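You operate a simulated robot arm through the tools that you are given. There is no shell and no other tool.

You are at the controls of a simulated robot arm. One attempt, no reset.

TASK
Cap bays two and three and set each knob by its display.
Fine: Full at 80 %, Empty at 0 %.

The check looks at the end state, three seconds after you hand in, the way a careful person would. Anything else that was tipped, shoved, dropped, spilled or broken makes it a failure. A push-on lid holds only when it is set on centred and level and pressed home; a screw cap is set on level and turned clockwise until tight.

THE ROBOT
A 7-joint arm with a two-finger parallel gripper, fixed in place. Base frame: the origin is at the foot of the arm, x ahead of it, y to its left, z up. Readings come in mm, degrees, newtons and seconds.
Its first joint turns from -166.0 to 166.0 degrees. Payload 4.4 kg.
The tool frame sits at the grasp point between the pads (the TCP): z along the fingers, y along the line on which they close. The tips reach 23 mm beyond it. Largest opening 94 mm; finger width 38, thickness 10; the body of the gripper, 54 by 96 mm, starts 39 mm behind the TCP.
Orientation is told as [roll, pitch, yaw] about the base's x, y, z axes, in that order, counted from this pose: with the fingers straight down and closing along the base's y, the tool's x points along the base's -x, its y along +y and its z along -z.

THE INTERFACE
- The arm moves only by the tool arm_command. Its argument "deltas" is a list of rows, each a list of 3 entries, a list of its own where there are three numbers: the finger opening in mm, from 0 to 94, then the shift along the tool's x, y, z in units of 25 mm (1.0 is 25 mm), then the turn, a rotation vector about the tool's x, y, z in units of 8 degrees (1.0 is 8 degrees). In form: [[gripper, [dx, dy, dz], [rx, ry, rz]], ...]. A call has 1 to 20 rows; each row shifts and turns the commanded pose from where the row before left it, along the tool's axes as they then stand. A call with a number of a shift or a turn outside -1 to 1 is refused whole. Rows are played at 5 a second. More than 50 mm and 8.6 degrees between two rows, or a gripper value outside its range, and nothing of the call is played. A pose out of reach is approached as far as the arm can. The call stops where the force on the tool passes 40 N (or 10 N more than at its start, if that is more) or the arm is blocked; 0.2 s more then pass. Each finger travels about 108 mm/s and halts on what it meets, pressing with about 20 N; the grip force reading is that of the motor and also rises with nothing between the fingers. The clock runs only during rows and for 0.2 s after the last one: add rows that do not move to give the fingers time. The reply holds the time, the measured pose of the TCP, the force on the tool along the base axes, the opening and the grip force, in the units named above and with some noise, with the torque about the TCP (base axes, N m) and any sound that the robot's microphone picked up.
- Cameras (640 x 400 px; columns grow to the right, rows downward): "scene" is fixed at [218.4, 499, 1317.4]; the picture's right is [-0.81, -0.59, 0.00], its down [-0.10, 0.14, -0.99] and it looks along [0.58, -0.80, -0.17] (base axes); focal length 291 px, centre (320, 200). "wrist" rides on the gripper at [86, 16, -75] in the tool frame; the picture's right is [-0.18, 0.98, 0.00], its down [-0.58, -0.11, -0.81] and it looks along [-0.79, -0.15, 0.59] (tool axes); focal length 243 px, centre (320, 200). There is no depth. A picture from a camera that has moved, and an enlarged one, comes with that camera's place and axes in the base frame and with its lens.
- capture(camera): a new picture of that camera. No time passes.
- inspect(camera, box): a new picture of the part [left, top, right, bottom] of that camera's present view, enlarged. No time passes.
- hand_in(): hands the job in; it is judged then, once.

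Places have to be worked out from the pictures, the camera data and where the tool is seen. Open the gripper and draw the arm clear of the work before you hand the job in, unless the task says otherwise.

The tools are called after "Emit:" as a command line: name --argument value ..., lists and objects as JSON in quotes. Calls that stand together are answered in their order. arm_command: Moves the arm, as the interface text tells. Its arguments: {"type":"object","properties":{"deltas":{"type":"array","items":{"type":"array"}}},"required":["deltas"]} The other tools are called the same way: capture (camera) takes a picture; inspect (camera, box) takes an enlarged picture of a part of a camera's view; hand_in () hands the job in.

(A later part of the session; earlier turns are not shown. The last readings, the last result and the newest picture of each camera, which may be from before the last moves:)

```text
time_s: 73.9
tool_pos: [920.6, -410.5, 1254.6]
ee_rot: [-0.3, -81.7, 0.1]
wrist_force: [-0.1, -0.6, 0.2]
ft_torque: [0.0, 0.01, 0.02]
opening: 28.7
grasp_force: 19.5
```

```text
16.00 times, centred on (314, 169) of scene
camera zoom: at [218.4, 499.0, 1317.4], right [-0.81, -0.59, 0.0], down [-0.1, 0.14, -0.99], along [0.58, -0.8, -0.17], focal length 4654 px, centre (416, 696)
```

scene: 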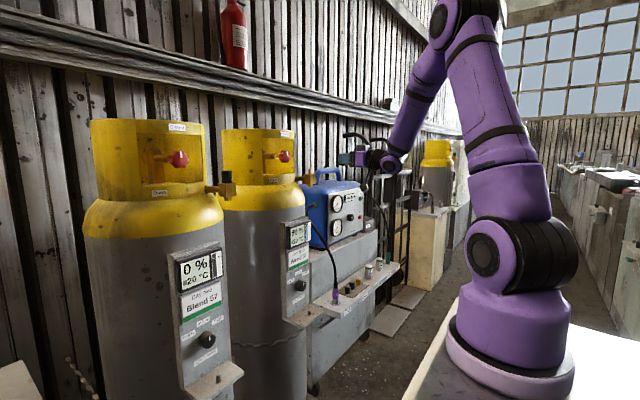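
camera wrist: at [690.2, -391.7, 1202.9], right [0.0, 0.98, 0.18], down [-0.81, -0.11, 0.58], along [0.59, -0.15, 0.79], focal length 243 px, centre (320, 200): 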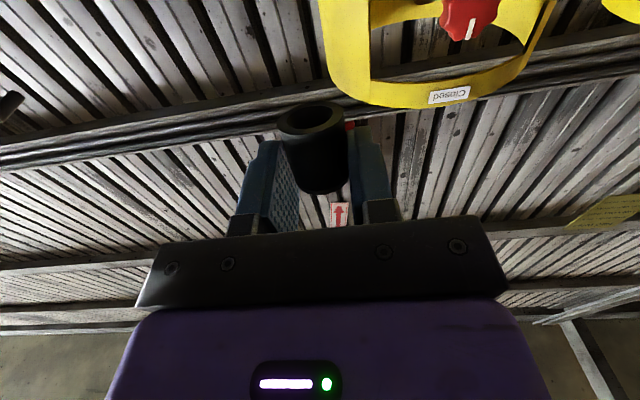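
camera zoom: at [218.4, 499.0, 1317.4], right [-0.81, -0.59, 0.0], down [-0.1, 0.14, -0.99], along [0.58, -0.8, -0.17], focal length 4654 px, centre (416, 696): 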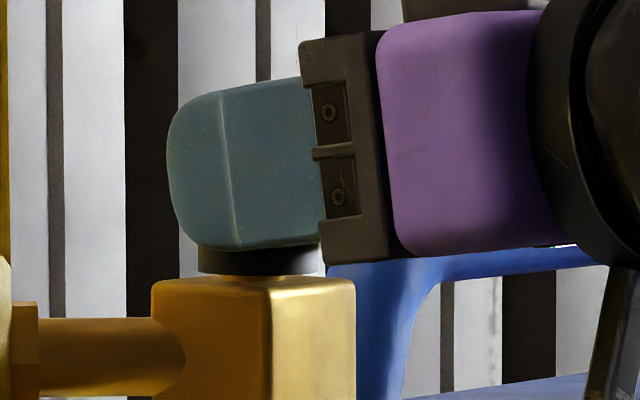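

About 2 mm remain. I'll use 1 mm steps until I feel contact.

Emit:
arm_command --deltas '[[10, [0.04, 0, 0.006], [0, 0, 0]], [10, [0.04, 0, 0.006], [0, 0, 0]], [10, [0, 0, 0], [0, 0, 0]]]'

Emit:
inspect --camera "scene" --box '[304, 160, 324, 178]'

```text
time_s: 74.7
tool_pos: [919.0, -409.7, 1252.6]
ee_rot: [-0.2, -81.8, 0.0]
wrist_force: [1.2, 0.2, 0.1]
ft_torque: [-0.01, 0.02, -0.02]
opening: 28.7
grasp_force: 20.3
```

```text
16.00 times, centred on (314, 169) of scene
camera zoom: at [218.4, 499.0, 1317.4], right [-0.81, -0.59, 0.0], down [-0.1, 0.14, -0.99], along [0.58, -0.8, -0.17], focal length 4654 px, centre (416, 696)
```

zoom: 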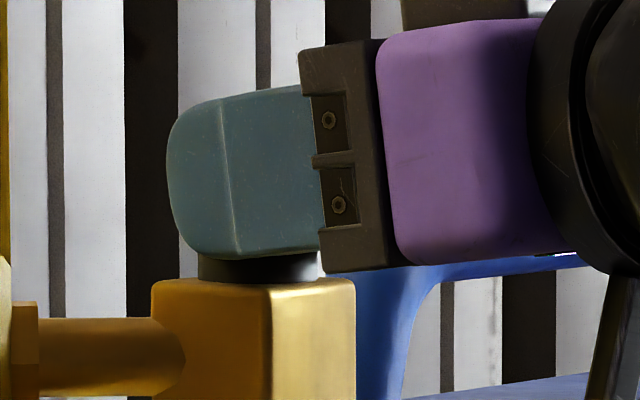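

No reaction yet, so two more 1 mm steps.

Emit:
arm_command --deltas '[[10, [0.04, 0, 0.006], [0, 0, 0]], [10, [0.03, 0, 0.004], [0, 0, 0]], [10, [0, 0, 0], [0, 0, 0]]]'

Emit:
inspect --camera "scene" --box '[304, 160, 324, 178]'

```text
time_s: 75.5
tool_pos: [918.8, -410.1, 1252.1]
ee_rot: [-0.6, -81.9, 0.4]
wrist_force: [3.5, -2.5, 11.8]
ft_torque: [0.02, -0.11, 0.01]
opening: 28.3
grasp_force: 20.4
```

```text
16.00 times, centred on (314, 169) of scene
camera zoom: at [218.4, 499.0, 1317.4], right [-0.81, -0.59, 0.0], down [-0.1, 0.14, -0.99], along [0.58, -0.8, -0.17], focal length 4654 px, centre (416, 696)
```

zoom: 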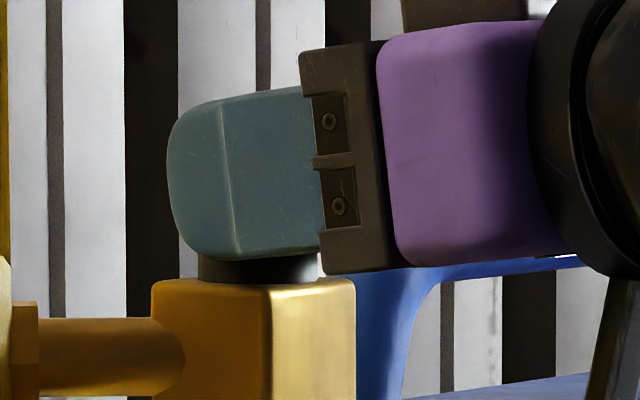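

Contact at 12 N with the rim on the block. I'll release the fingers and withdraw along the tool axis to look.

Emit:
arm_command --deltas '[[54, [0, 0, 0], [0, 0, 0]], [54, [0, 0, 0], [0, 0, 0]], [54, [0, 0, -0.3], [0, 0, 0]], [54, [0, 0, -0.8], [0, 0, 0]], [54, [0, 0, -0.8], [0, 0, 0]], [54, [0, 0, -0.8], [0, 0, 0]], [54, [0, 0, -0.8], [0, 0, 0]], [54, [0, 0, 0], [0, 0, 0]]]'

Emit:
inspect --camera "scene" --box '[304, 160, 324, 178]'

Emit:
inspect --camera "wrist" --box '[240, 0, 400, 150]'

```text
time_s: 77.3
tool_pos: [832.8, -409.2, 1263.6]
ee_rot: [-0.3, -81.8, 0.1]
wrist_force: [-0.4, -0.3, 0.2]
ft_torque: [0.03, 0.03, -0.01]
opening: 54.1
grasp_force: 0.0
```

```text
16.00 times, centred on (314, 169) of scene
camera zoom: at [218.4, 499.0, 1317.4], right [-0.81, -0.59, 0.0], down [-0.1, 0.14, -0.99], along [0.58, -0.8, -0.17], focal length 4654 px, centre (416, 696)
```

zoom: 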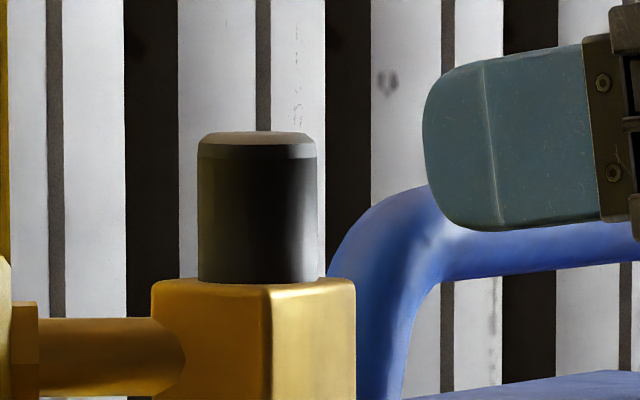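

```text
2.67 times, centred on (320, 75) of wrist
camera zoom: at [746.3, -392.1, 1189.5], right [0.03, 0.98, 0.18], down [-0.72, -0.11, 0.69], along [0.7, -0.15, 0.7], focal length 647 px, centre (320, 533)
```

zoom: 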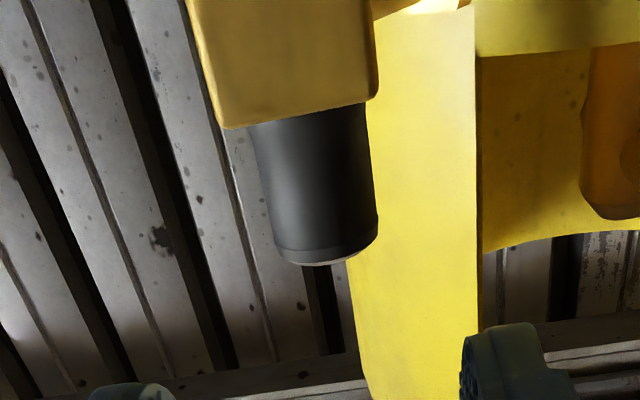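

Seated upright with the same exposed height as bay two. As before, I'll press its top with closed fingers, leveled first.

Emit:
arm_command --deltas '[[0, [-0.75, 0, 0], [0, 0, 0]], [0, [-0.75, 0, 0], [0, -0.51, 0]], [0, [0, 0, 0], [0, -0.51, 0]], [0, [0, 0, 0.8], [0, 0, 0]], [0, [0, 0, 0.8], [0, 0, 0]], [0, [0, 0, 0.8], [0, 0, 0]], [0, [0, 0, 0.5], [0, 0, 0]], [0, [0, 0, 0], [0, 0, 0]]]'

Emit:
inspect --camera "scene" --box '[300, 150, 330, 180]'

Emit:
inspect --camera "wrist" --box '[240, 0, 400, 220]'

```text
time_s: 79.1
tool_pos: [910.4, -409.7, 1299.4]
ee_rot: [-59.9, -90.0, 59.7]
wrist_force: [-1.4, 0.0, -0.2]
ft_torque: [-0.02, 0.02, -0.04]
opening: 0.3
grasp_force: 20.4
```

```text
13.33 times, centred on (315, 165) of scene
camera zoom: at [218.4, 499.0, 1317.4], right [-0.81, -0.59, 0.0], down [-0.1, 0.14, -0.99], along [0.58, -0.8, -0.17], focal length 3879 px, centre (387, 667)
```

zoom: 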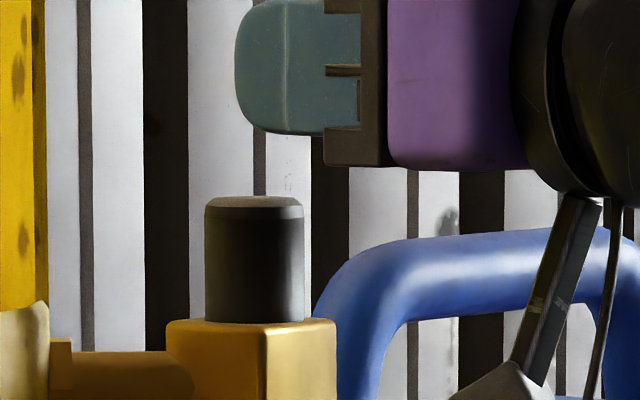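

```text
1.82 times, centred on (320, 110) of wrist
camera zoom: at [835.6, -392.0, 1214.5], right [0.0, 0.98, 0.18], down [-0.81, -0.11, 0.58], along [0.59, -0.15, 0.79], focal length 441 px, centre (320, 364)
```

zoom: 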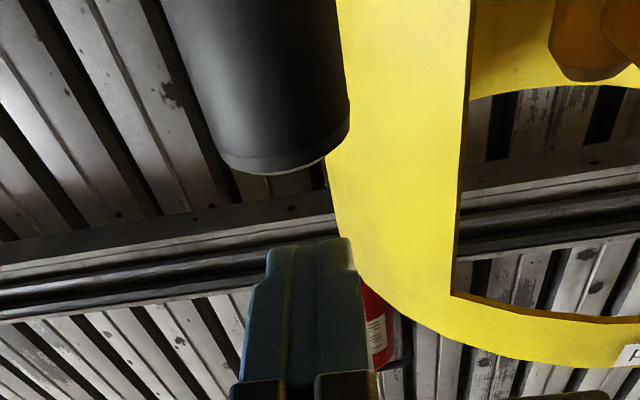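

The position is good. I'll lower 15 mm and then press until there's a firm reaction.

Emit:
arm_command --deltas '[[0, [0.2, 0, 0.12], [0, 0, 0]], [0, [0.2, 0, 0], [0, 0, 0]], [0, [0.2, 0, 0], [0, 0, 0]], [0, [0.06, 0, 0], [0, 0, 0]], [0, [0.06, 0, 0], [0, 0, 0]], [0, [0.06, 0, 0], [0, 0, 0]], [0, [0, 0, 0], [0, 0, 0]]]'

Emit:
inspect --camera "scene" --box '[300, 150, 330, 180]'

```text
time_s: 80.7
tool_pos: [914.8, -409.7, 1280.5]
ee_rot: [-39.6, -89.9, 39.4]
wrist_force: [-0.3, 0.3, -0.5]
ft_torque: [0.02, 0.01, -0.02]
opening: 0.1
grasp_force: 20.1
```

```text
13.33 times, centred on (315, 165) of scene
camera zoom: at [218.4, 499.0, 1317.4], right [-0.81, -0.59, 0.0], down [-0.1, 0.14, -0.99], along [0.58, -0.8, -0.17], focal length 3879 px, centre (387, 667)
```

zoom: 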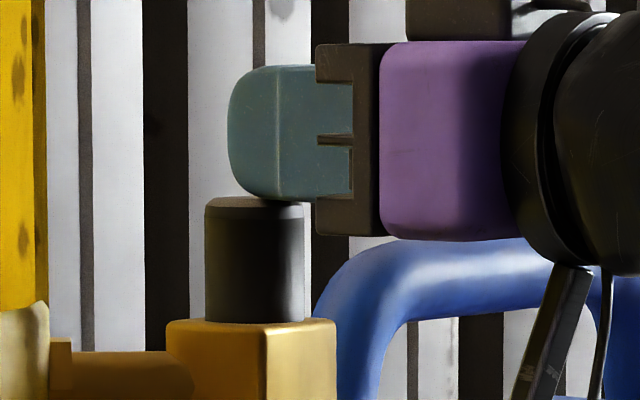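

The fingers are right at the cap top, so I'll press down.

Emit:
arm_command --deltas '[[0, [0.06, 0, 0], [0, 0, 0]], [0, [0.06, 0, 0], [0, 0, 0]], [0, [0.06, 0, 0], [0, 0, 0]], [0, [0.04, 0, 0], [0, 0, 0]], [0, [0, 0, 0], [0, 0, 0]]]'

Emit:
inspect --camera "scene" --box '[300, 150, 330, 180]'

```text
time_s: 81.9
tool_pos: [913.6, -409.9, 1279.8]
ee_rot: [-152.3, -89.7, 152.2]
wrist_force: [2.8, -3.4, 39.3]
ft_torque: [-0.07, -0.6, -0.07]
opening: 0.0
grasp_force: 20.0
```

```text
13.33 times, centred on (315, 165) of scene
camera zoom: at [218.4, 499.0, 1317.4], right [-0.81, -0.59, 0.0], down [-0.1, 0.14, -0.99], along [0.58, -0.8, -0.17], focal length 3879 px, centre (387, 667)
```

zoom: 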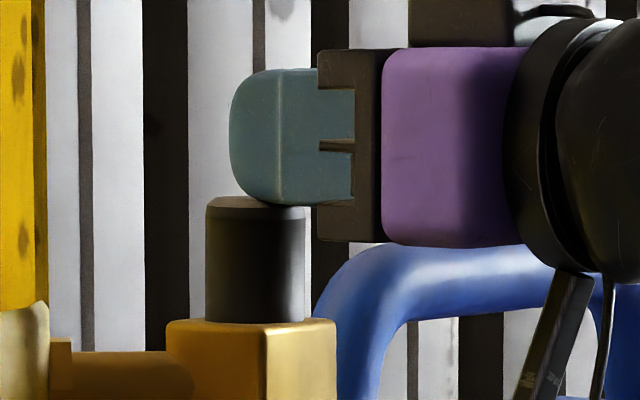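

39 N with no movement, so the bay three cap is home. I'll lift off, back away and take a look.

Emit:
arm_command --deltas '[[0, [-0.4, 0, 0], [0, 0, 0]], [0, [-0.5, 0, 0], [0, 0, 0]], [30, [0, 0, -0.9], [0, 0, 0]], [60, [0, 0, -0.9], [0, 0, 0]], [60, [0, 0, -0.9], [0, 0, 0]], [60, [0, 0, -0.9], [0, 0, 0]], [60, [0, 0, -0.9], [0, 0, 0]], [60, [0, 0, -0.9], [0, 0, 0]], [60, [0, 0, 0], [0, 0, 0]]]'

Emit:
inspect --camera "scene" --box '[300, 150, 330, 180]'

Emit:
capture --camera "wrist"

```text
time_s: 83.9
tool_pos: [778.2, -408.8, 1296.9]
ee_rot: [-39.9, -90.0, 39.7]
wrist_force: [-0.4, -0.9, -0.3]
ft_torque: [-0.02, 0.01, 0.0]
opening: 59.9
grasp_force: 0.1
```

```text
13.33 times, centred on (315, 165) of scene
camera zoom: at [218.4, 499.0, 1317.4], right [-0.81, -0.59, 0.0], down [-0.1, 0.14, -0.99], along [0.58, -0.8, -0.17], focal length 3879 px, centre (387, 667)
```

zoom: 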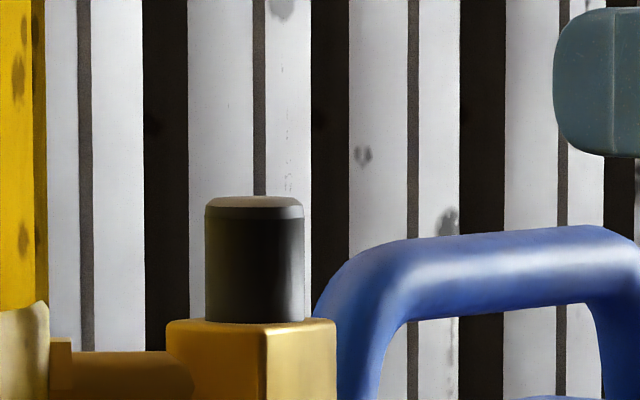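

```text
taken
camera wrist: at [702.7, -391.8, 1212.2], right [0.0, 0.98, 0.18], down [-0.81, -0.11, 0.58], along [0.59, -0.15, 0.79], focal length 243 px, centre (320, 200)
```

wrist: 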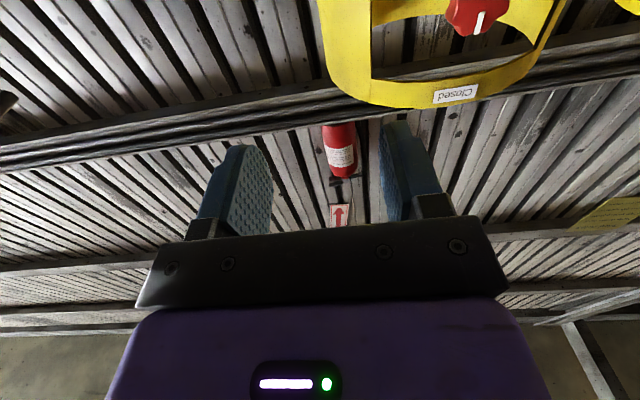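

Both caps are on. Next is the bay three knob: I'll move over to y≈-279 and descend in front of the panel.

Emit:
arm_command --deltas '[[60, [0.9, 0.647, 0], [0, 0, 0]], [60, [0.9, 0.647, 0], [0, 0, 0]], [60, [0.9, 0.647, 0], [0, 0, 0]], [60, [0.9, 0.647, 0], [0, 0, 0]], [60, [0.9, 0.647, 0], [0, 0, 0]], [60, [0.9, 0.647, 0], [0, 0, 0]], [60, [0.9, 0.647, 0], [0, 0, 0]], [60, [0.9, 0.647, 0], [0, 0, 0]], [60, [0.95, 0, 0], [0, 0, 0]], [60, [0.95, 0, 0], [0, 0, 0]], [60, [0.95, 0, 0], [0, 0, 0]], [60, [0.95, 0, 0], [0, 0, 0]], [60, [0.95, 0, 0], [0, 0, 0]], [60, [0.95, 0, 0], [0, 0, 0]], [60, [0.95, 0, 0], [0, 0, 0]], [60, [0.95, 0, 0], [0, 0, 0]], [60, [0.95, 0, 0], [0, 0, 0]], [60, [0.95, 0, 0], [0, 0, 0]], [60, [0.95, 0, 0], [0, 0, 0]], [60, [0, 0, 0], [0, 0, 0]]]'

Emit:
capture --camera "scene"

Emit:
capture --camera "wrist"

```text
time_s: 88.1
tool_pos: [779.3, -282.0, 856.6]
ee_rot: [-56.1, -90.0, 55.8]
wrist_force: [-0.2, -0.6, -0.4]
ft_torque: [-0.02, -0.03, -0.01]
opening: 59.9
grasp_force: 0.1
```

```text
taken
```

scene: 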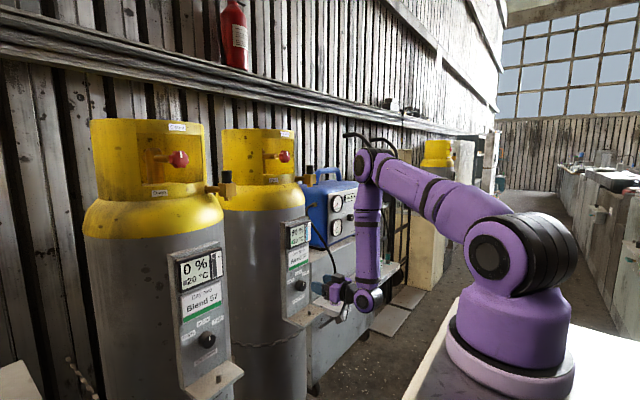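

```text
taken
camera wrist: at [703.3, -263.2, 770.4], right [0.0, 0.98, 0.18], down [-0.81, -0.11, 0.58], along [0.59, -0.15, 0.79], focal length 243 px, centre (320, 200)
```

wrist: 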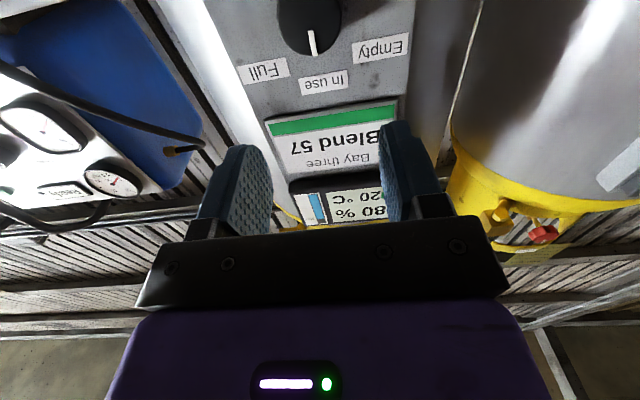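

I'll lower to knob height and check alignment.

Emit:
arm_command --deltas '[[60, [0.76, 0.04, 0], [0, 0, 0]], [60, [0.76, 0, 0], [0, 0, 0]], [60, [0, 0, 0.5], [0, 0, 0]], [60, [0, 0, 0.5], [0, 0, 0]], [60, [0, 0, 0], [0, 0, 0]]]'

Emit:
capture --camera "wrist"

Emit:
inspect --camera "scene" --box '[270, 250, 350, 310]'

```text
time_s: 89.3
tool_pos: [804.2, -279.4, 816.9]
ee_rot: [-48.0, -89.9, 47.8]
wrist_force: [-0.6, -0.4, -0.2]
ft_torque: [0.0, -0.04, 0.02]
opening: 59.9
grasp_force: 0.0
```

```text
taken
camera wrist: at [728.9, -261.4, 732.7], right [0.0, 0.98, 0.18], down [-0.81, -0.11, 0.58], along [0.59, -0.15, 0.79], focal length 243 px, centre (320, 200)
```

wrist: 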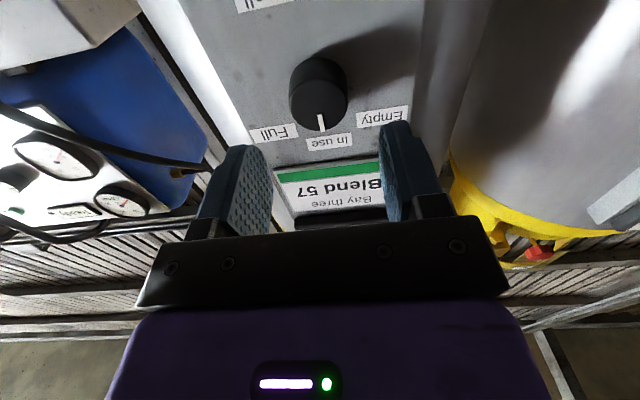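

```text
6.67 times, centred on (310, 280) of scene
camera zoom: at [218.4, 499.0, 1317.4], right [-0.81, -0.59, 0.0], down [-0.1, 0.14, -0.99], along [0.58, -0.8, -0.17], focal length 1939 px, centre (387, -333)
```

zoom: 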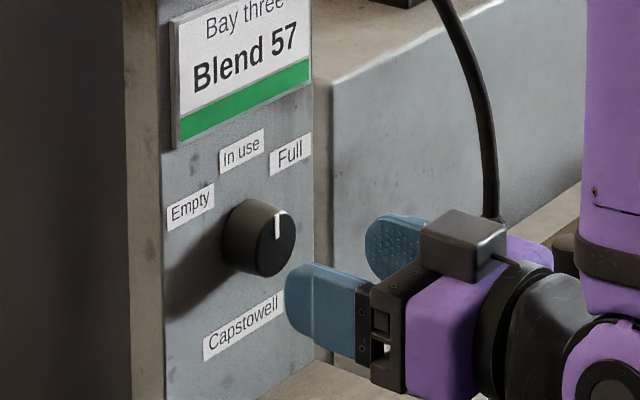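

I'll enlarge the knob in the wrist view to fix its centre relative to the tool axis.

Emit:
inspect --camera "wrist" --box '[240, 40, 420, 170]'

```text
3.08 times, centred on (330, 105) of wrist
camera zoom: at [728.9, -261.4, 732.7], right [0.0, 0.98, 0.18], down [-0.81, -0.11, 0.58], along [0.59, -0.15, 0.79], focal length 746 px, centre (289, 492)
```

zoom: 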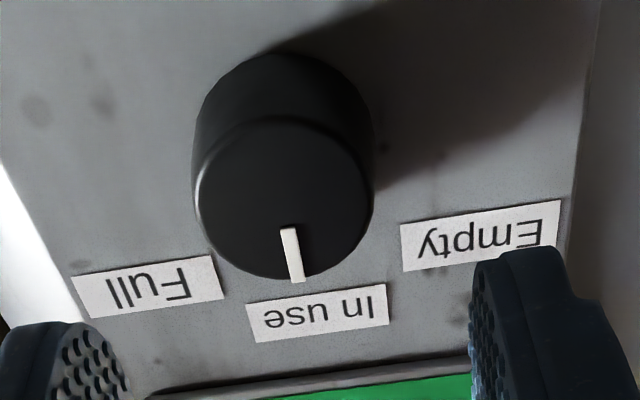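

The knob face centre is at about (868.5, -279.4, 819). I'll make a small alignment nudge (+1.6 mm z, -1.2 mm y) and move forward so the fingertips straddle it.

Emit:
arm_command --deltas '[[60, [-0.064, -0.048, 0], [0, 0, 0]], [60, [0, 0, 0.8], [0, 0, 0]], [60, [0, 0, 0.8], [0, 0, 0]], [60, [0, 0, 0.6], [0, 0, 0]], [60, [0, 0, 0], [0, 0, 0]]]'

Emit:
capture --camera "wrist"

Emit:
inspect --camera "scene" --box '[270, 250, 350, 310]'

```text
time_s: 90.5
tool_pos: [859.1, -280.9, 819.0]
ee_rot: [-31.8, -89.9, 31.6]
wrist_force: [-0.3, 0.1, 0.4]
ft_torque: [0.01, -0.03, -0.01]
opening: 60.0
grasp_force: 0.0
```

```text
taken
camera wrist: at [783.9, -262.8, 734.0], right [0.0, 0.98, 0.18], down [-0.81, -0.11, 0.58], along [0.59, -0.15, 0.79], focal length 243 px, centre (320, 200)
```

wrist: 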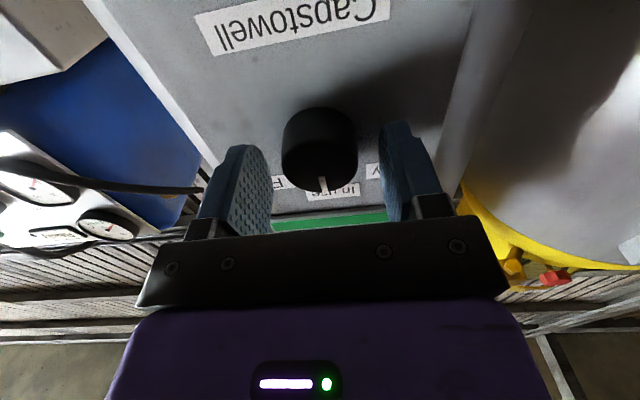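

```text
6.67 times, centred on (310, 280) of scene
camera zoom: at [218.4, 499.0, 1317.4], right [-0.81, -0.59, 0.0], down [-0.1, 0.14, -0.99], along [0.58, -0.8, -0.17], focal length 1939 px, centre (387, -333)
```

zoom: 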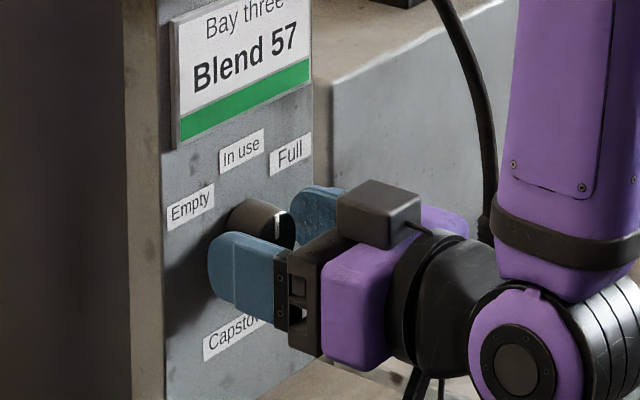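

The fingers straddle the knob. I'll go 4 mm deeper and close on it.

Emit:
arm_command --deltas '[[60, [0, 0, 0.16], [0, 0, 0]], [20, [0, 0, 0], [0, 0, 0]], [20, [0, 0, 0], [0, 0, 0]], [20, [0, 0, 0], [0, 0, 0]], [20, [0, 0, 0], [0, 0, 0]]]'

Emit:
inspect --camera "wrist" --box '[220, 80, 420, 230]'

```text
time_s: 91.7
tool_pos: [862.6, -280.2, 818.8]
ee_rot: [-34.9, -89.9, 34.6]
wrist_force: [-0.3, 1.3, -0.9]
ft_torque: [0.01, 0.03, 0.04]
opening: 39.0
grasp_force: 45.5
```

```text
2.67 times, centred on (320, 155) of wrist
camera zoom: at [787.6, -262.7, 734.0], right [0.0, 0.98, 0.18], down [-0.81, -0.11, 0.58], along [0.59, -0.15, 0.79], focal length 647 px, centre (320, 320)
```

zoom: 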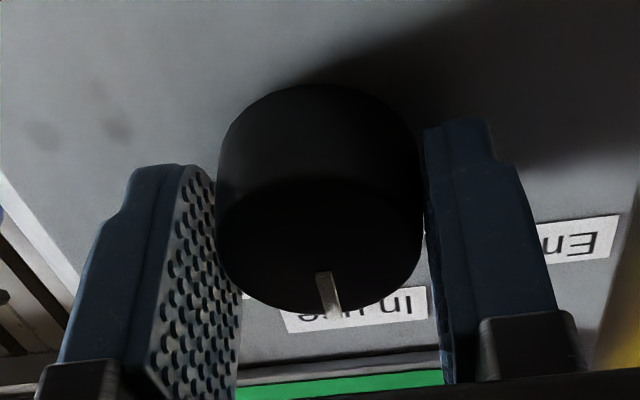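

Grip is firm at 39 mm. I'll turn clockwise (+z of tool), towards Full, starting with 24°, and check that the knob follows.

Emit:
arm_command --deltas '[[20, [0, 0, 0], [0, 0, 0.6]], [20, [0, 0, 0], [0, 0, 0.6]], [20, [0, 0, 0], [0, 0, 0.6]], [20, [0, 0, 0], [0, 0, 0.6]], [20, [0, 0, 0], [0, 0, 0.6]], [20, [0, 0, 0], [0, 0, 0]]]'

Emit:
inspect --camera "wrist" --box '[220, 80, 420, 230]'

Emit:
capture --camera "scene"

```text
time_s: 93.1
tool_pos: [862.6, -280.7, 819.0]
ee_rot: [89.9, -66.0, -90.0]
wrist_force: [1.2, 1.7, -3.9]
ft_torque: [-0.03, 0.28, 0.17]
opening: 39.1
grasp_force: 45.1
```

```text
2.67 times, centred on (320, 155) of wrist
camera zoom: at [787.7, -229.2, 748.1], right [0.0, 0.82, 0.57], down [-0.81, -0.33, 0.49], along [0.59, -0.46, 0.66], focal length 647 px, centre (320, 320)
```

zoom: 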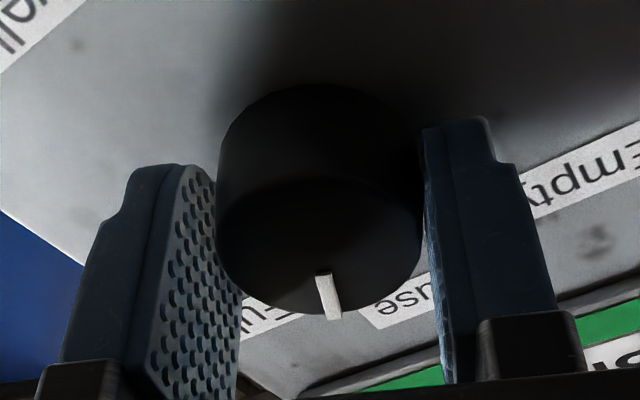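

```text
taken
```

scene: 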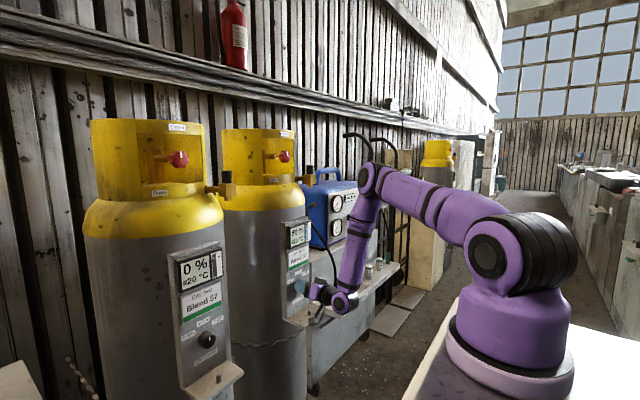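

The knob follows without slipping. I'll turn the remaining ~28°.

Emit:
arm_command --deltas '[[20, [0, 0, 0], [0, 0, 0.6]], [20, [0, 0, 0], [0, 0, 0.6]], [20, [0, 0, 0], [0, 0, 0.6]], [20, [0, 0, 0], [0, 0, 0.6]], [20, [0, 0, 0], [0, 0, 0.6]], [20, [0, 0, 0], [0, 0, 0.5]], [20, [0, 0, 0], [0, 0, 0]]]'

Emit:
inspect --camera "wrist" --box '[220, 80, 420, 230]'

Emit:
inspect --camera "scene" --box '[270, 250, 350, 310]'

```text
time_s: 94.7
tool_pos: [862.3, -280.1, 818.1]
ee_rot: [89.9, -38.0, -90.1]
wrist_force: [-4.3, -0.9, -9.0]
ft_torque: [-0.05, 0.2, 0.07]
opening: 39.3
grasp_force: 44.9
```

```text
2.67 times, centred on (320, 155) of wrist
camera zoom: at [787.9, -201.4, 779.8], right [0.0, 0.46, 0.89], down [-0.81, -0.52, 0.27], along [0.59, -0.72, 0.37], focal length 647 px, centre (320, 320)
```

zoom: 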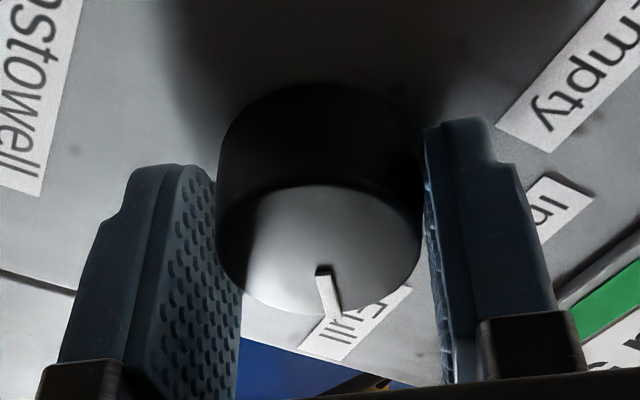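

```text
6.67 times, centred on (310, 280) of scene
camera zoom: at [218.4, 499.0, 1317.4], right [-0.81, -0.59, 0.0], down [-0.1, 0.14, -0.99], along [0.58, -0.8, -0.17], focal length 1939 px, centre (387, -333)
```

zoom: 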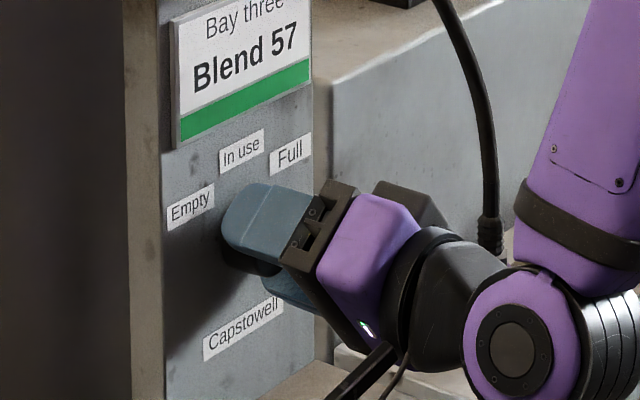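

Turned by 52°, and the marker now points at "Full" just as it pointed at "In use" before. I'll release and retreat straight back.

Emit:
arm_command --deltas '[[62, [0, 0, 0], [0, 0, 0]], [62, [0, 0, 0], [0, 0, 0]], [62, [0, 0, -0.5], [0, 0, 0]], [62, [0, 0, -0.8], [0, 0, 0]], [62, [0, 0, -0.8], [0, 0, 0]], [62, [0, 0, -0.8], [0, 0, 0]], [62, [0, 0, 0], [0, 0, 0]]]'

Emit:
inspect --camera "scene" --box '[270, 250, 350, 310]'

Emit:
capture --camera "wrist"

```text
time_s: 96.3
tool_pos: [789.9, -279.3, 819.9]
ee_rot: [90.0, -37.9, -90.2]
wrist_force: [0.3, 0.2, -0.1]
ft_torque: [0.04, -0.03, -0.02]
opening: 62.2
grasp_force: 0.0
```

```text
6.67 times, centred on (310, 280) of scene
camera zoom: at [218.4, 499.0, 1317.4], right [-0.81, -0.59, 0.0], down [-0.1, 0.14, -0.99], along [0.58, -0.8, -0.17], focal length 1939 px, centre (387, -333)
```

zoom: 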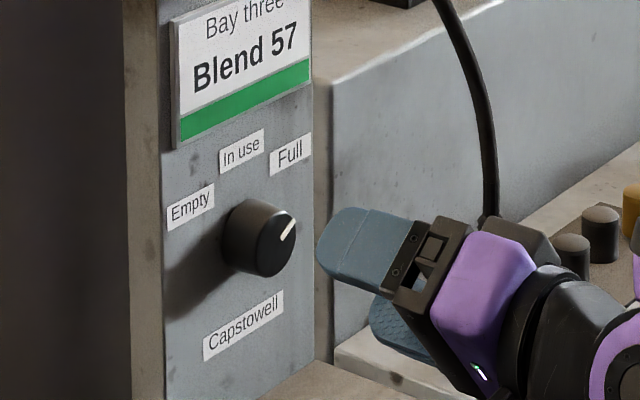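

```text
taken
camera wrist: at [715.1, -200.2, 780.0], right [0.0, 0.46, 0.89], down [-0.81, -0.52, 0.27], along [0.59, -0.72, 0.37], focal length 243 px, centre (320, 200)
```

wrist: 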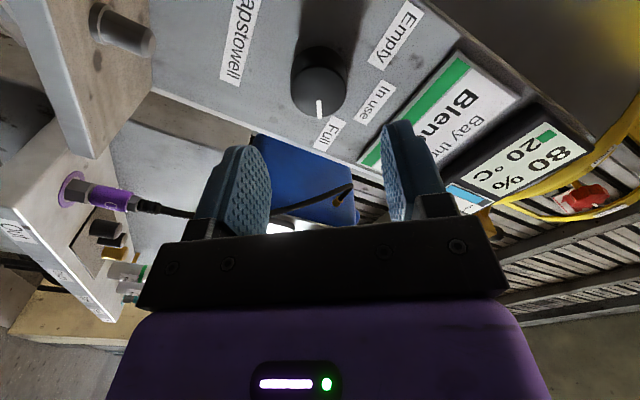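

The bay three knob points at Full. The wrist view shows something standing on the bay three shelf, so I'll inspect both shelves.

Emit:
inspect --camera "wrist" --box '[40, 0, 180, 120]'

Emit:
inspect --camera "scene" --box '[195, 355, 245, 395]'

Emit:
inspect --camera "scene" --box '[280, 290, 330, 330]'

Emit:
inspect --camera "wrist" --box '[270, 30, 370, 160]'

```text
3.33 times, centred on (110, 60) of wrist
camera zoom: at [715.1, -200.2, 780.0], right [0.0, 0.46, 0.89], down [-0.81, -0.52, 0.27], along [0.59, -0.72, 0.37], focal length 809 px, centre (1020, 667)
```

zoom: 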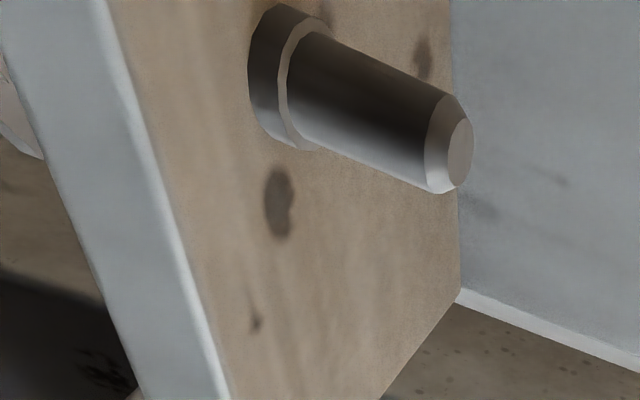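

```text
10.00 times, centred on (220, 375) of scene
camera zoom: at [218.4, 499.0, 1317.4], right [-0.81, -0.59, 0.0], down [-0.1, 0.14, -0.99], along [0.58, -0.8, -0.17], focal length 2909 px, centre (1320, -1550)
```

zoom: 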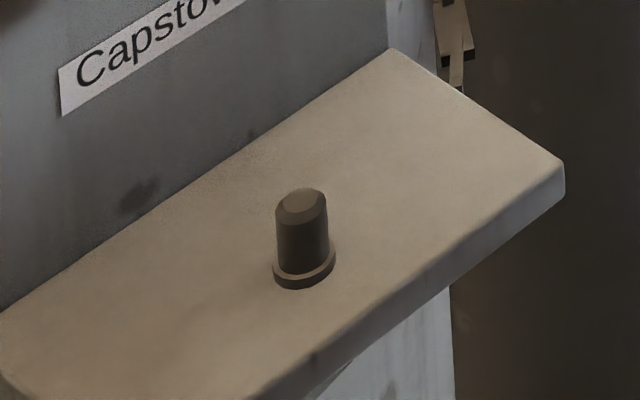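

```text
10.00 times, centred on (305, 310) of scene
camera zoom: at [218.4, 499.0, 1317.4], right [-0.81, -0.59, 0.0], down [-0.1, 0.14, -0.99], along [0.58, -0.8, -0.17], focal length 2909 px, centre (470, -900)
```

zoom: 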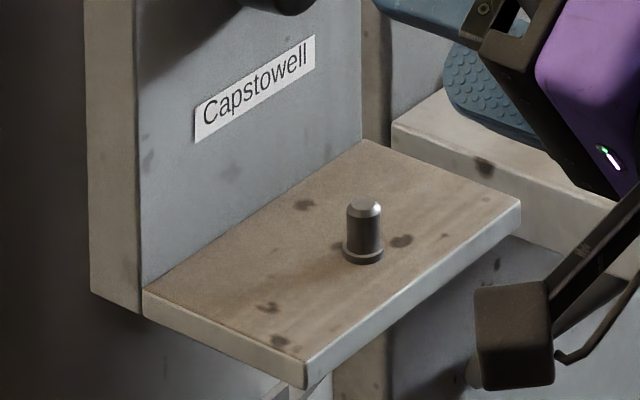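

```text
3.08 times, centred on (320, 95) of wrist
camera zoom: at [715.1, -200.2, 780.0], right [0.0, 0.46, 0.89], down [-0.81, -0.52, 0.27], along [0.59, -0.72, 0.37], focal length 746 px, centre (320, 523)
```

zoom: 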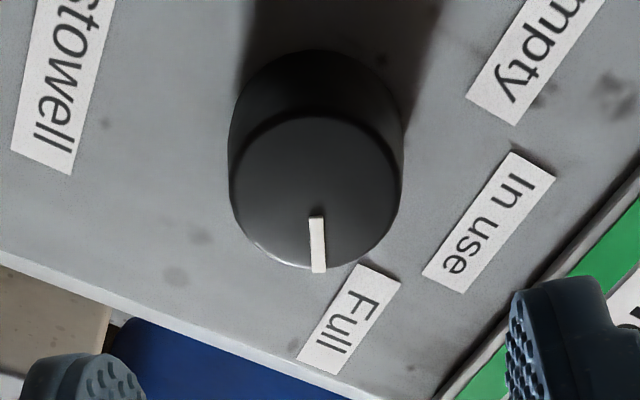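

That's just the stow post the cap sat on, so the shelf is fine. I'll measure the bay three marker angle more closely.

Emit:
inspect --camera "scene" --box '[292, 262, 318, 294]'

Emit:
inspect --camera "wrist" --box '[285, 40, 355, 156]'

```text
12.50 times, centred on (305, 278) of scene
camera zoom: at [218.4, 499.0, 1317.4], right [-0.81, -0.59, 0.0], down [-0.1, 0.14, -0.99], along [0.58, -0.8, -0.17], focal length 3636 px, centre (508, -775)
```

zoom: 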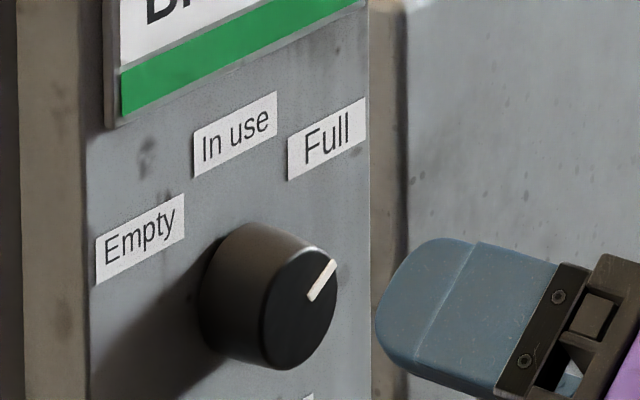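

```text
3.45 times, centred on (320, 98) of wrist
camera zoom: at [715.1, -200.2, 780.0], right [0.0, 0.46, 0.89], down [-0.81, -0.52, 0.27], along [0.59, -0.72, 0.37], focal length 837 px, centre (320, 552)
```

zoom: 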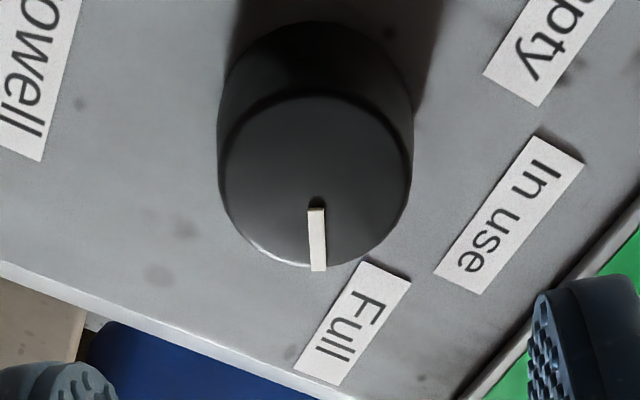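

The scene view gives the marker at about 52–55°, matching the Full label at about 55°. Next I'll un-rotate the wrist in free space.

Emit:
arm_command --deltas '[[62, [0, 0, -0.6], [0, 0, -0.93]], [62, [0, 0, 0], [0, 0, -0.93]], [62, [0, 0, 0], [0, 0, -0.93]], [62, [0, 0, 0], [0, 0, -0.93]], [62, [0, 0, 0], [0, 0, -0.93]], [62, [0, 0, 0], [0, 0, -0.93]], [62, [0, 0, 0], [0, 0, -0.93]], [62, [0, 0, 0], [0, 0, 0]]]'

Emit:
capture --camera "wrist"

Emit:
capture --camera "scene"

```text
time_s: 98.1
tool_pos: [774.6, -279.8, 819.4]
ee_rot: [-83.3, -89.7, 83.0]
wrist_force: [0.6, -0.1, -0.3]
ft_torque: [0.02, -0.01, 0.02]
opening: 61.9
grasp_force: 0.0
```

```text
taken
camera wrist: at [700.2, -263.4, 734.4], right [0.0, 0.98, 0.18], down [-0.81, -0.1, 0.58], along [0.59, -0.15, 0.79], focal length 243 px, centre (320, 200)
```

wrist: 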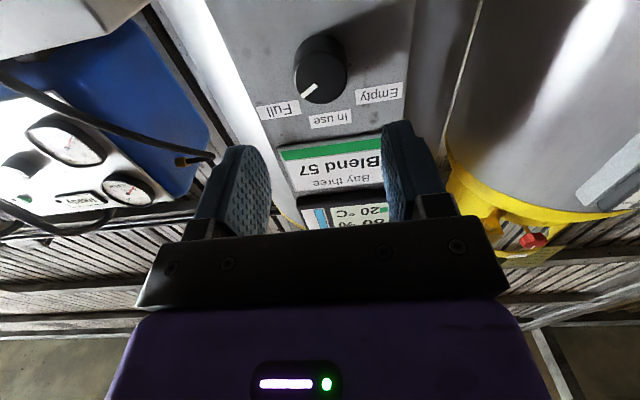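

```text
taken
```

scene: 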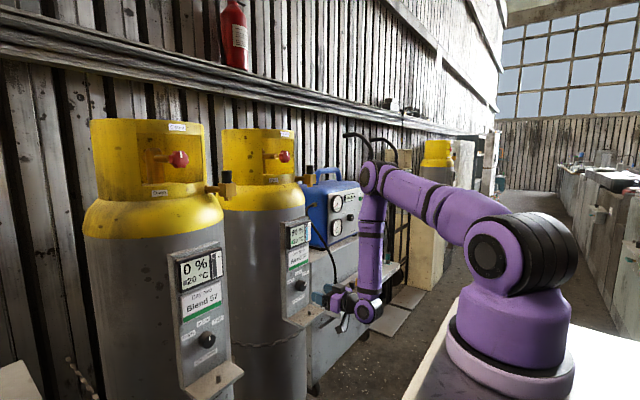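

The marker clearly points at Full. I'll move sideways to bay two at the same height.

Emit:
arm_command --deltas '[[62, [0, 0.92, -0.2], [0, 0, 0]], [62, [0, 0.92, -0.2], [0, 0, 0]], [62, [0, 0.92, 0], [0, 0, 0]], [62, [0, 0.92, 0], [0, 0, 0]], [62, [0, 0.92, 0], [0, 0, 0]], [62, [0, 0.92, 0], [0, 0, 0]], [62, [0, 0.92, 0], [0, 0, 0]], [62, [0, 0.92, 0], [0, 0, 0]], [62, [0, 0.92, 0], [0, 0, 0]], [62, [0, 0.92, 0], [0, 0, 0]], [62, [0, 0.92, 0], [0, 0, 0]], [62, [0, 0.92, 0], [0, 0, 0]], [62, [0, 0.92, 0], [0, 0, 0]], [62, [0, 0.92, 0], [0, 0, 0]], [62, [0, 0.92, 0], [0, 0, 0]], [62, [0, 0.92, 0], [0, 0, 0]], [62, [0, 0.92, 0], [0, 0, 0]], [62, [0, 0, 0], [0, 0, 0]]]'

Emit:
capture --camera "wrist"

Emit:
capture --camera "scene"

```text
time_s: 101.9
tool_pos: [766.0, 109.9, 818.8]
ee_rot: [-73.6, -89.8, 73.4]
wrist_force: [0.8, -0.6, -0.2]
ft_torque: [-0.01, 0.0, -0.01]
opening: 61.8
grasp_force: 0.2
```

```text
taken
camera wrist: at [691.1, 127.7, 733.6], right [0.0, 0.98, 0.18], down [-0.81, -0.1, 0.58], along [0.59, -0.15, 0.79], focal length 243 px, centre (320, 200)
```

wrist: 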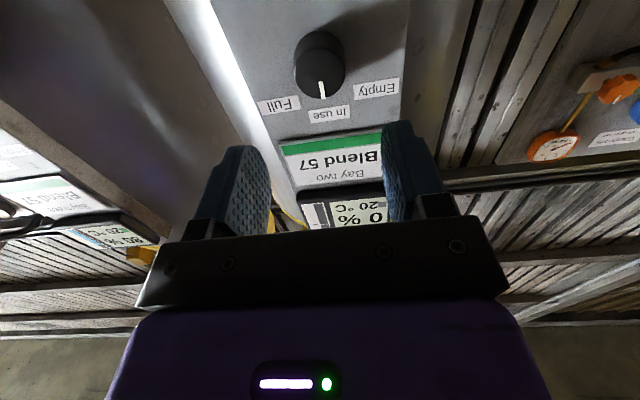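

```text
taken
```

scene: 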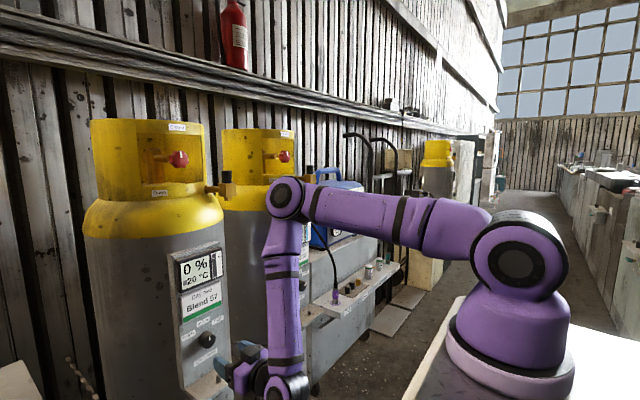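

I'll advance to x≈804 and check the knob alignment, as with bay three.

Emit:
arm_command --deltas '[[62, [0, 0, 0.76], [0, 0, 0]], [62, [0, 0, 0.76], [0, 0, 0]], [62, [0, 0, 0], [0, 0, 0]]]'

Emit:
inspect --camera "wrist" --box '[240, 40, 420, 170]'

Emit:
inspect --camera "scene" --box '[170, 310, 290, 400]'

```text
time_s: 102.7
tool_pos: [804.5, 110.8, 817.9]
ee_rot: [-71.8, -89.8, 71.5]
wrist_force: [-0.2, -1.0, 0.4]
ft_torque: [0.01, -0.03, 0.0]
opening: 62.0
grasp_force: 0.0
```

```text
3.08 times, centred on (330, 105) of wrist
camera zoom: at [729.3, 127.3, 733.5], right [0.0, 0.98, 0.18], down [-0.81, -0.1, 0.58], along [0.59, -0.15, 0.79], focal length 746 px, centre (289, 492)
```

zoom: 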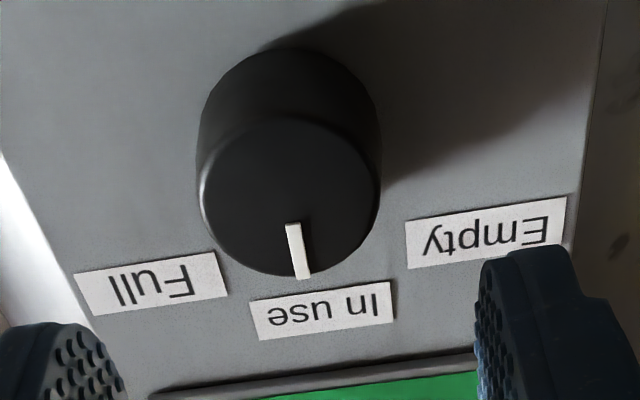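

```text
4.44 times, centred on (230, 355) of scene
camera zoom: at [218.4, 499.0, 1317.4], right [-0.81, -0.59, 0.0], down [-0.1, 0.14, -0.99], along [0.58, -0.8, -0.17], focal length 1293 px, centre (720, -489)
```

zoom: 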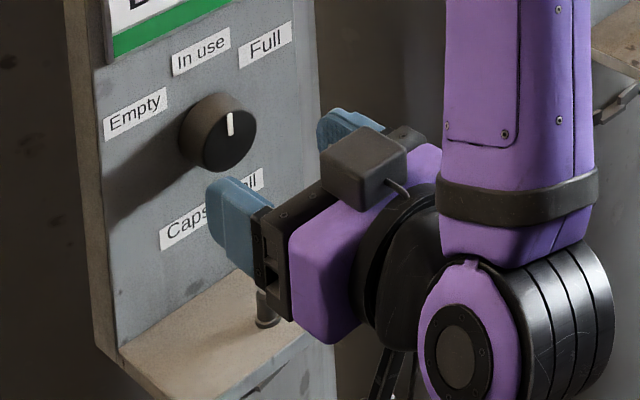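

It's aligned within about 0.5 mm. I'll go forward to straddle the knob and close.

Emit:
arm_command --deltas '[[62, [-0.02, 0.012, 0.8], [0, 0, 0]], [62, [0, 0, 0.8], [0, 0, 0]], [62, [0, 0, 0.72], [0, 0, 0]], [62, [0, 0, 0], [0, 0, 0]]]'

Emit:
inspect --camera "wrist" --box '[220, 80, 420, 230]'

Emit:
capture --camera "scene"

```text
time_s: 103.7
tool_pos: [862.0, 110.3, 818.9]
ee_rot: [-71.0, -90.0, 70.9]
wrist_force: [0.6, 0.1, -0.6]
ft_torque: [0.0, 0.01, 0.0]
opening: 61.8
grasp_force: 0.2
```

```text
2.67 times, centred on (320, 155) of wrist
camera zoom: at [787.4, 127.8, 733.6], right [0.0, 0.98, 0.18], down [-0.81, -0.1, 0.58], along [0.59, -0.15, 0.79], focal length 647 px, centre (320, 320)
```

zoom: 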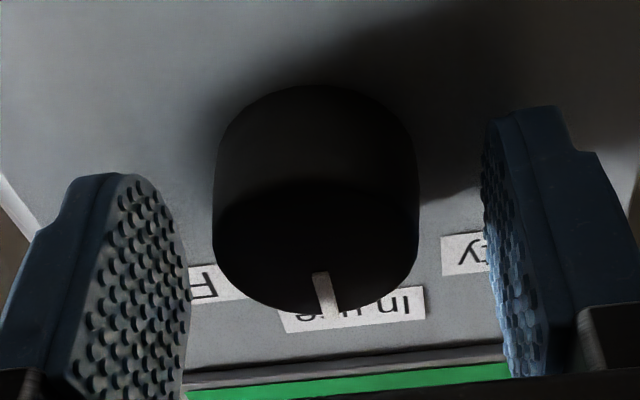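

```text
taken
```

scene: 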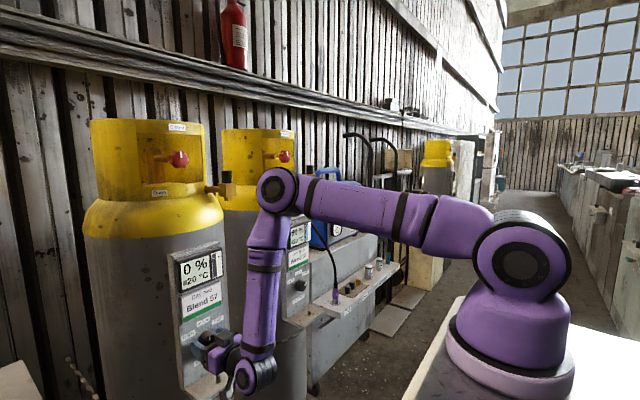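

Same geometry as bay three. I'll close, then turn counter-clockwise by 24° first.

Emit:
arm_command --deltas '[[20, [0, 0, 0.02], [0, 0, 0]], [20, [0, 0, 0], [0, 0, 0]], [20, [0, 0, 0], [0, 0, 0]], [20, [0, 0, 0], [0, 0, 0]], [20, [0, 0, 0], [0, 0, -0.6]], [20, [0, 0, 0], [0, 0, -0.6]], [20, [0, 0, 0], [0, 0, -0.6]], [20, [0, 0, 0], [0, 0, -0.6]], [20, [0, 0, 0], [0, 0, -0.6]], [20, [0, 0, 0], [0, 0, 0]]]'

Emit:
inspect --camera "wrist" --box '[220, 80, 420, 230]'

Emit:
capture --camera "scene"

```text
time_s: 105.9
tool_pos: [862.8, 110.0, 818.6]
ee_rot: [-89.6, -65.6, 89.4]
wrist_force: [-13.4, -12.1, -7.8]
ft_torque: [-0.02, 0.7, -0.43]
opening: 38.9
grasp_force: 45.0
```

```text
2.67 times, centred on (320, 155) of wrist
camera zoom: at [787.1, 90.8, 734.6], right [0.0, 0.97, -0.23], down [-0.8, 0.14, 0.58], along [0.59, 0.19, 0.78], focal length 647 px, centre (320, 320)
```

zoom: 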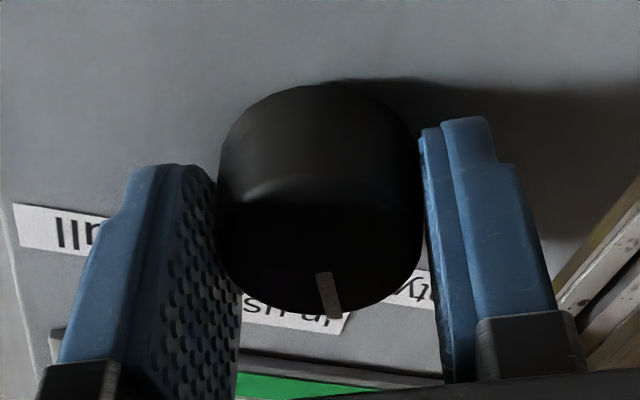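

```text
taken
```

scene: 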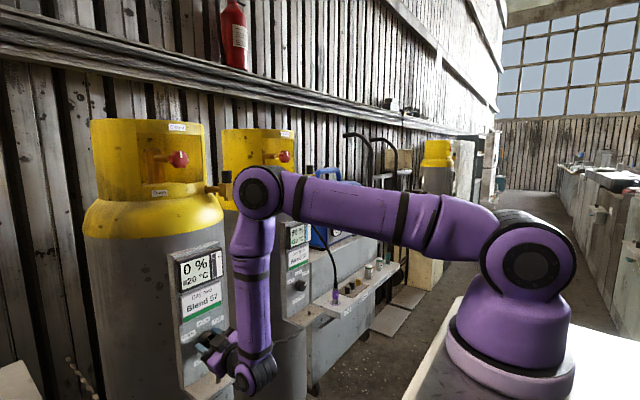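

The knob follows, with the marker fixed relative to the fingers. I'll turn 15° more and watch the elbow near the outlet.

Emit:
arm_command --deltas '[[20, [0, 0, 0], [0, 0, -0.5]], [20, [0, 0, 0], [0, 0, -0.5]], [20, [0, 0, 0], [0, 0, -0.5]], [20, [0, 0, 0], [0, 0, -0.4]], [20, [0, 0, 0], [0, 0, 0]]]'

Emit:
inspect --camera "wrist" --box '[220, 80, 420, 230]'

Emit:
capture --camera "scene"

```text
time_s: 107.1
tool_pos: [862.5, 110.7, 819.1]
ee_rot: [-89.8, -50.6, 89.6]
wrist_force: [-20.2, -12.6, -11.6]
ft_torque: [-0.01, 0.21, -0.22]
opening: 38.9
grasp_force: 44.8
```

```text
2.67 times, centred on (320, 155) of wrist
camera zoom: at [787.2, 69.2, 742.9], right [0.0, 0.88, -0.48], down [-0.8, 0.29, 0.52], along [0.59, 0.39, 0.71], focal length 647 px, centre (320, 320)
```

zoom: 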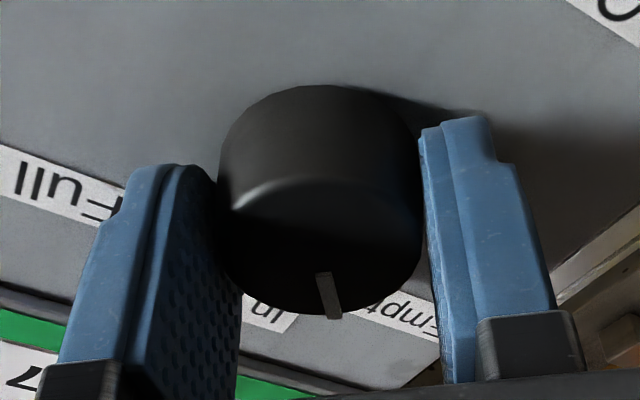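

```text
taken
```

scene: 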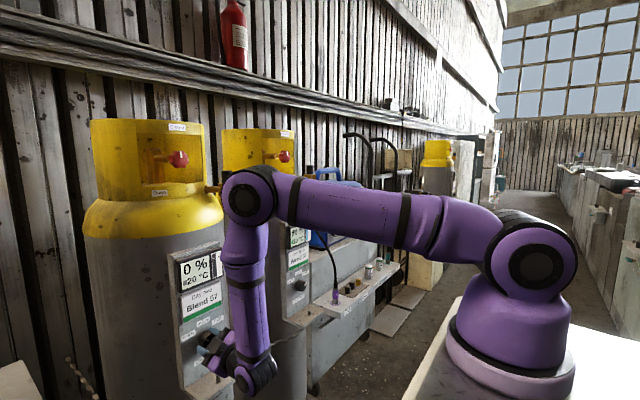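

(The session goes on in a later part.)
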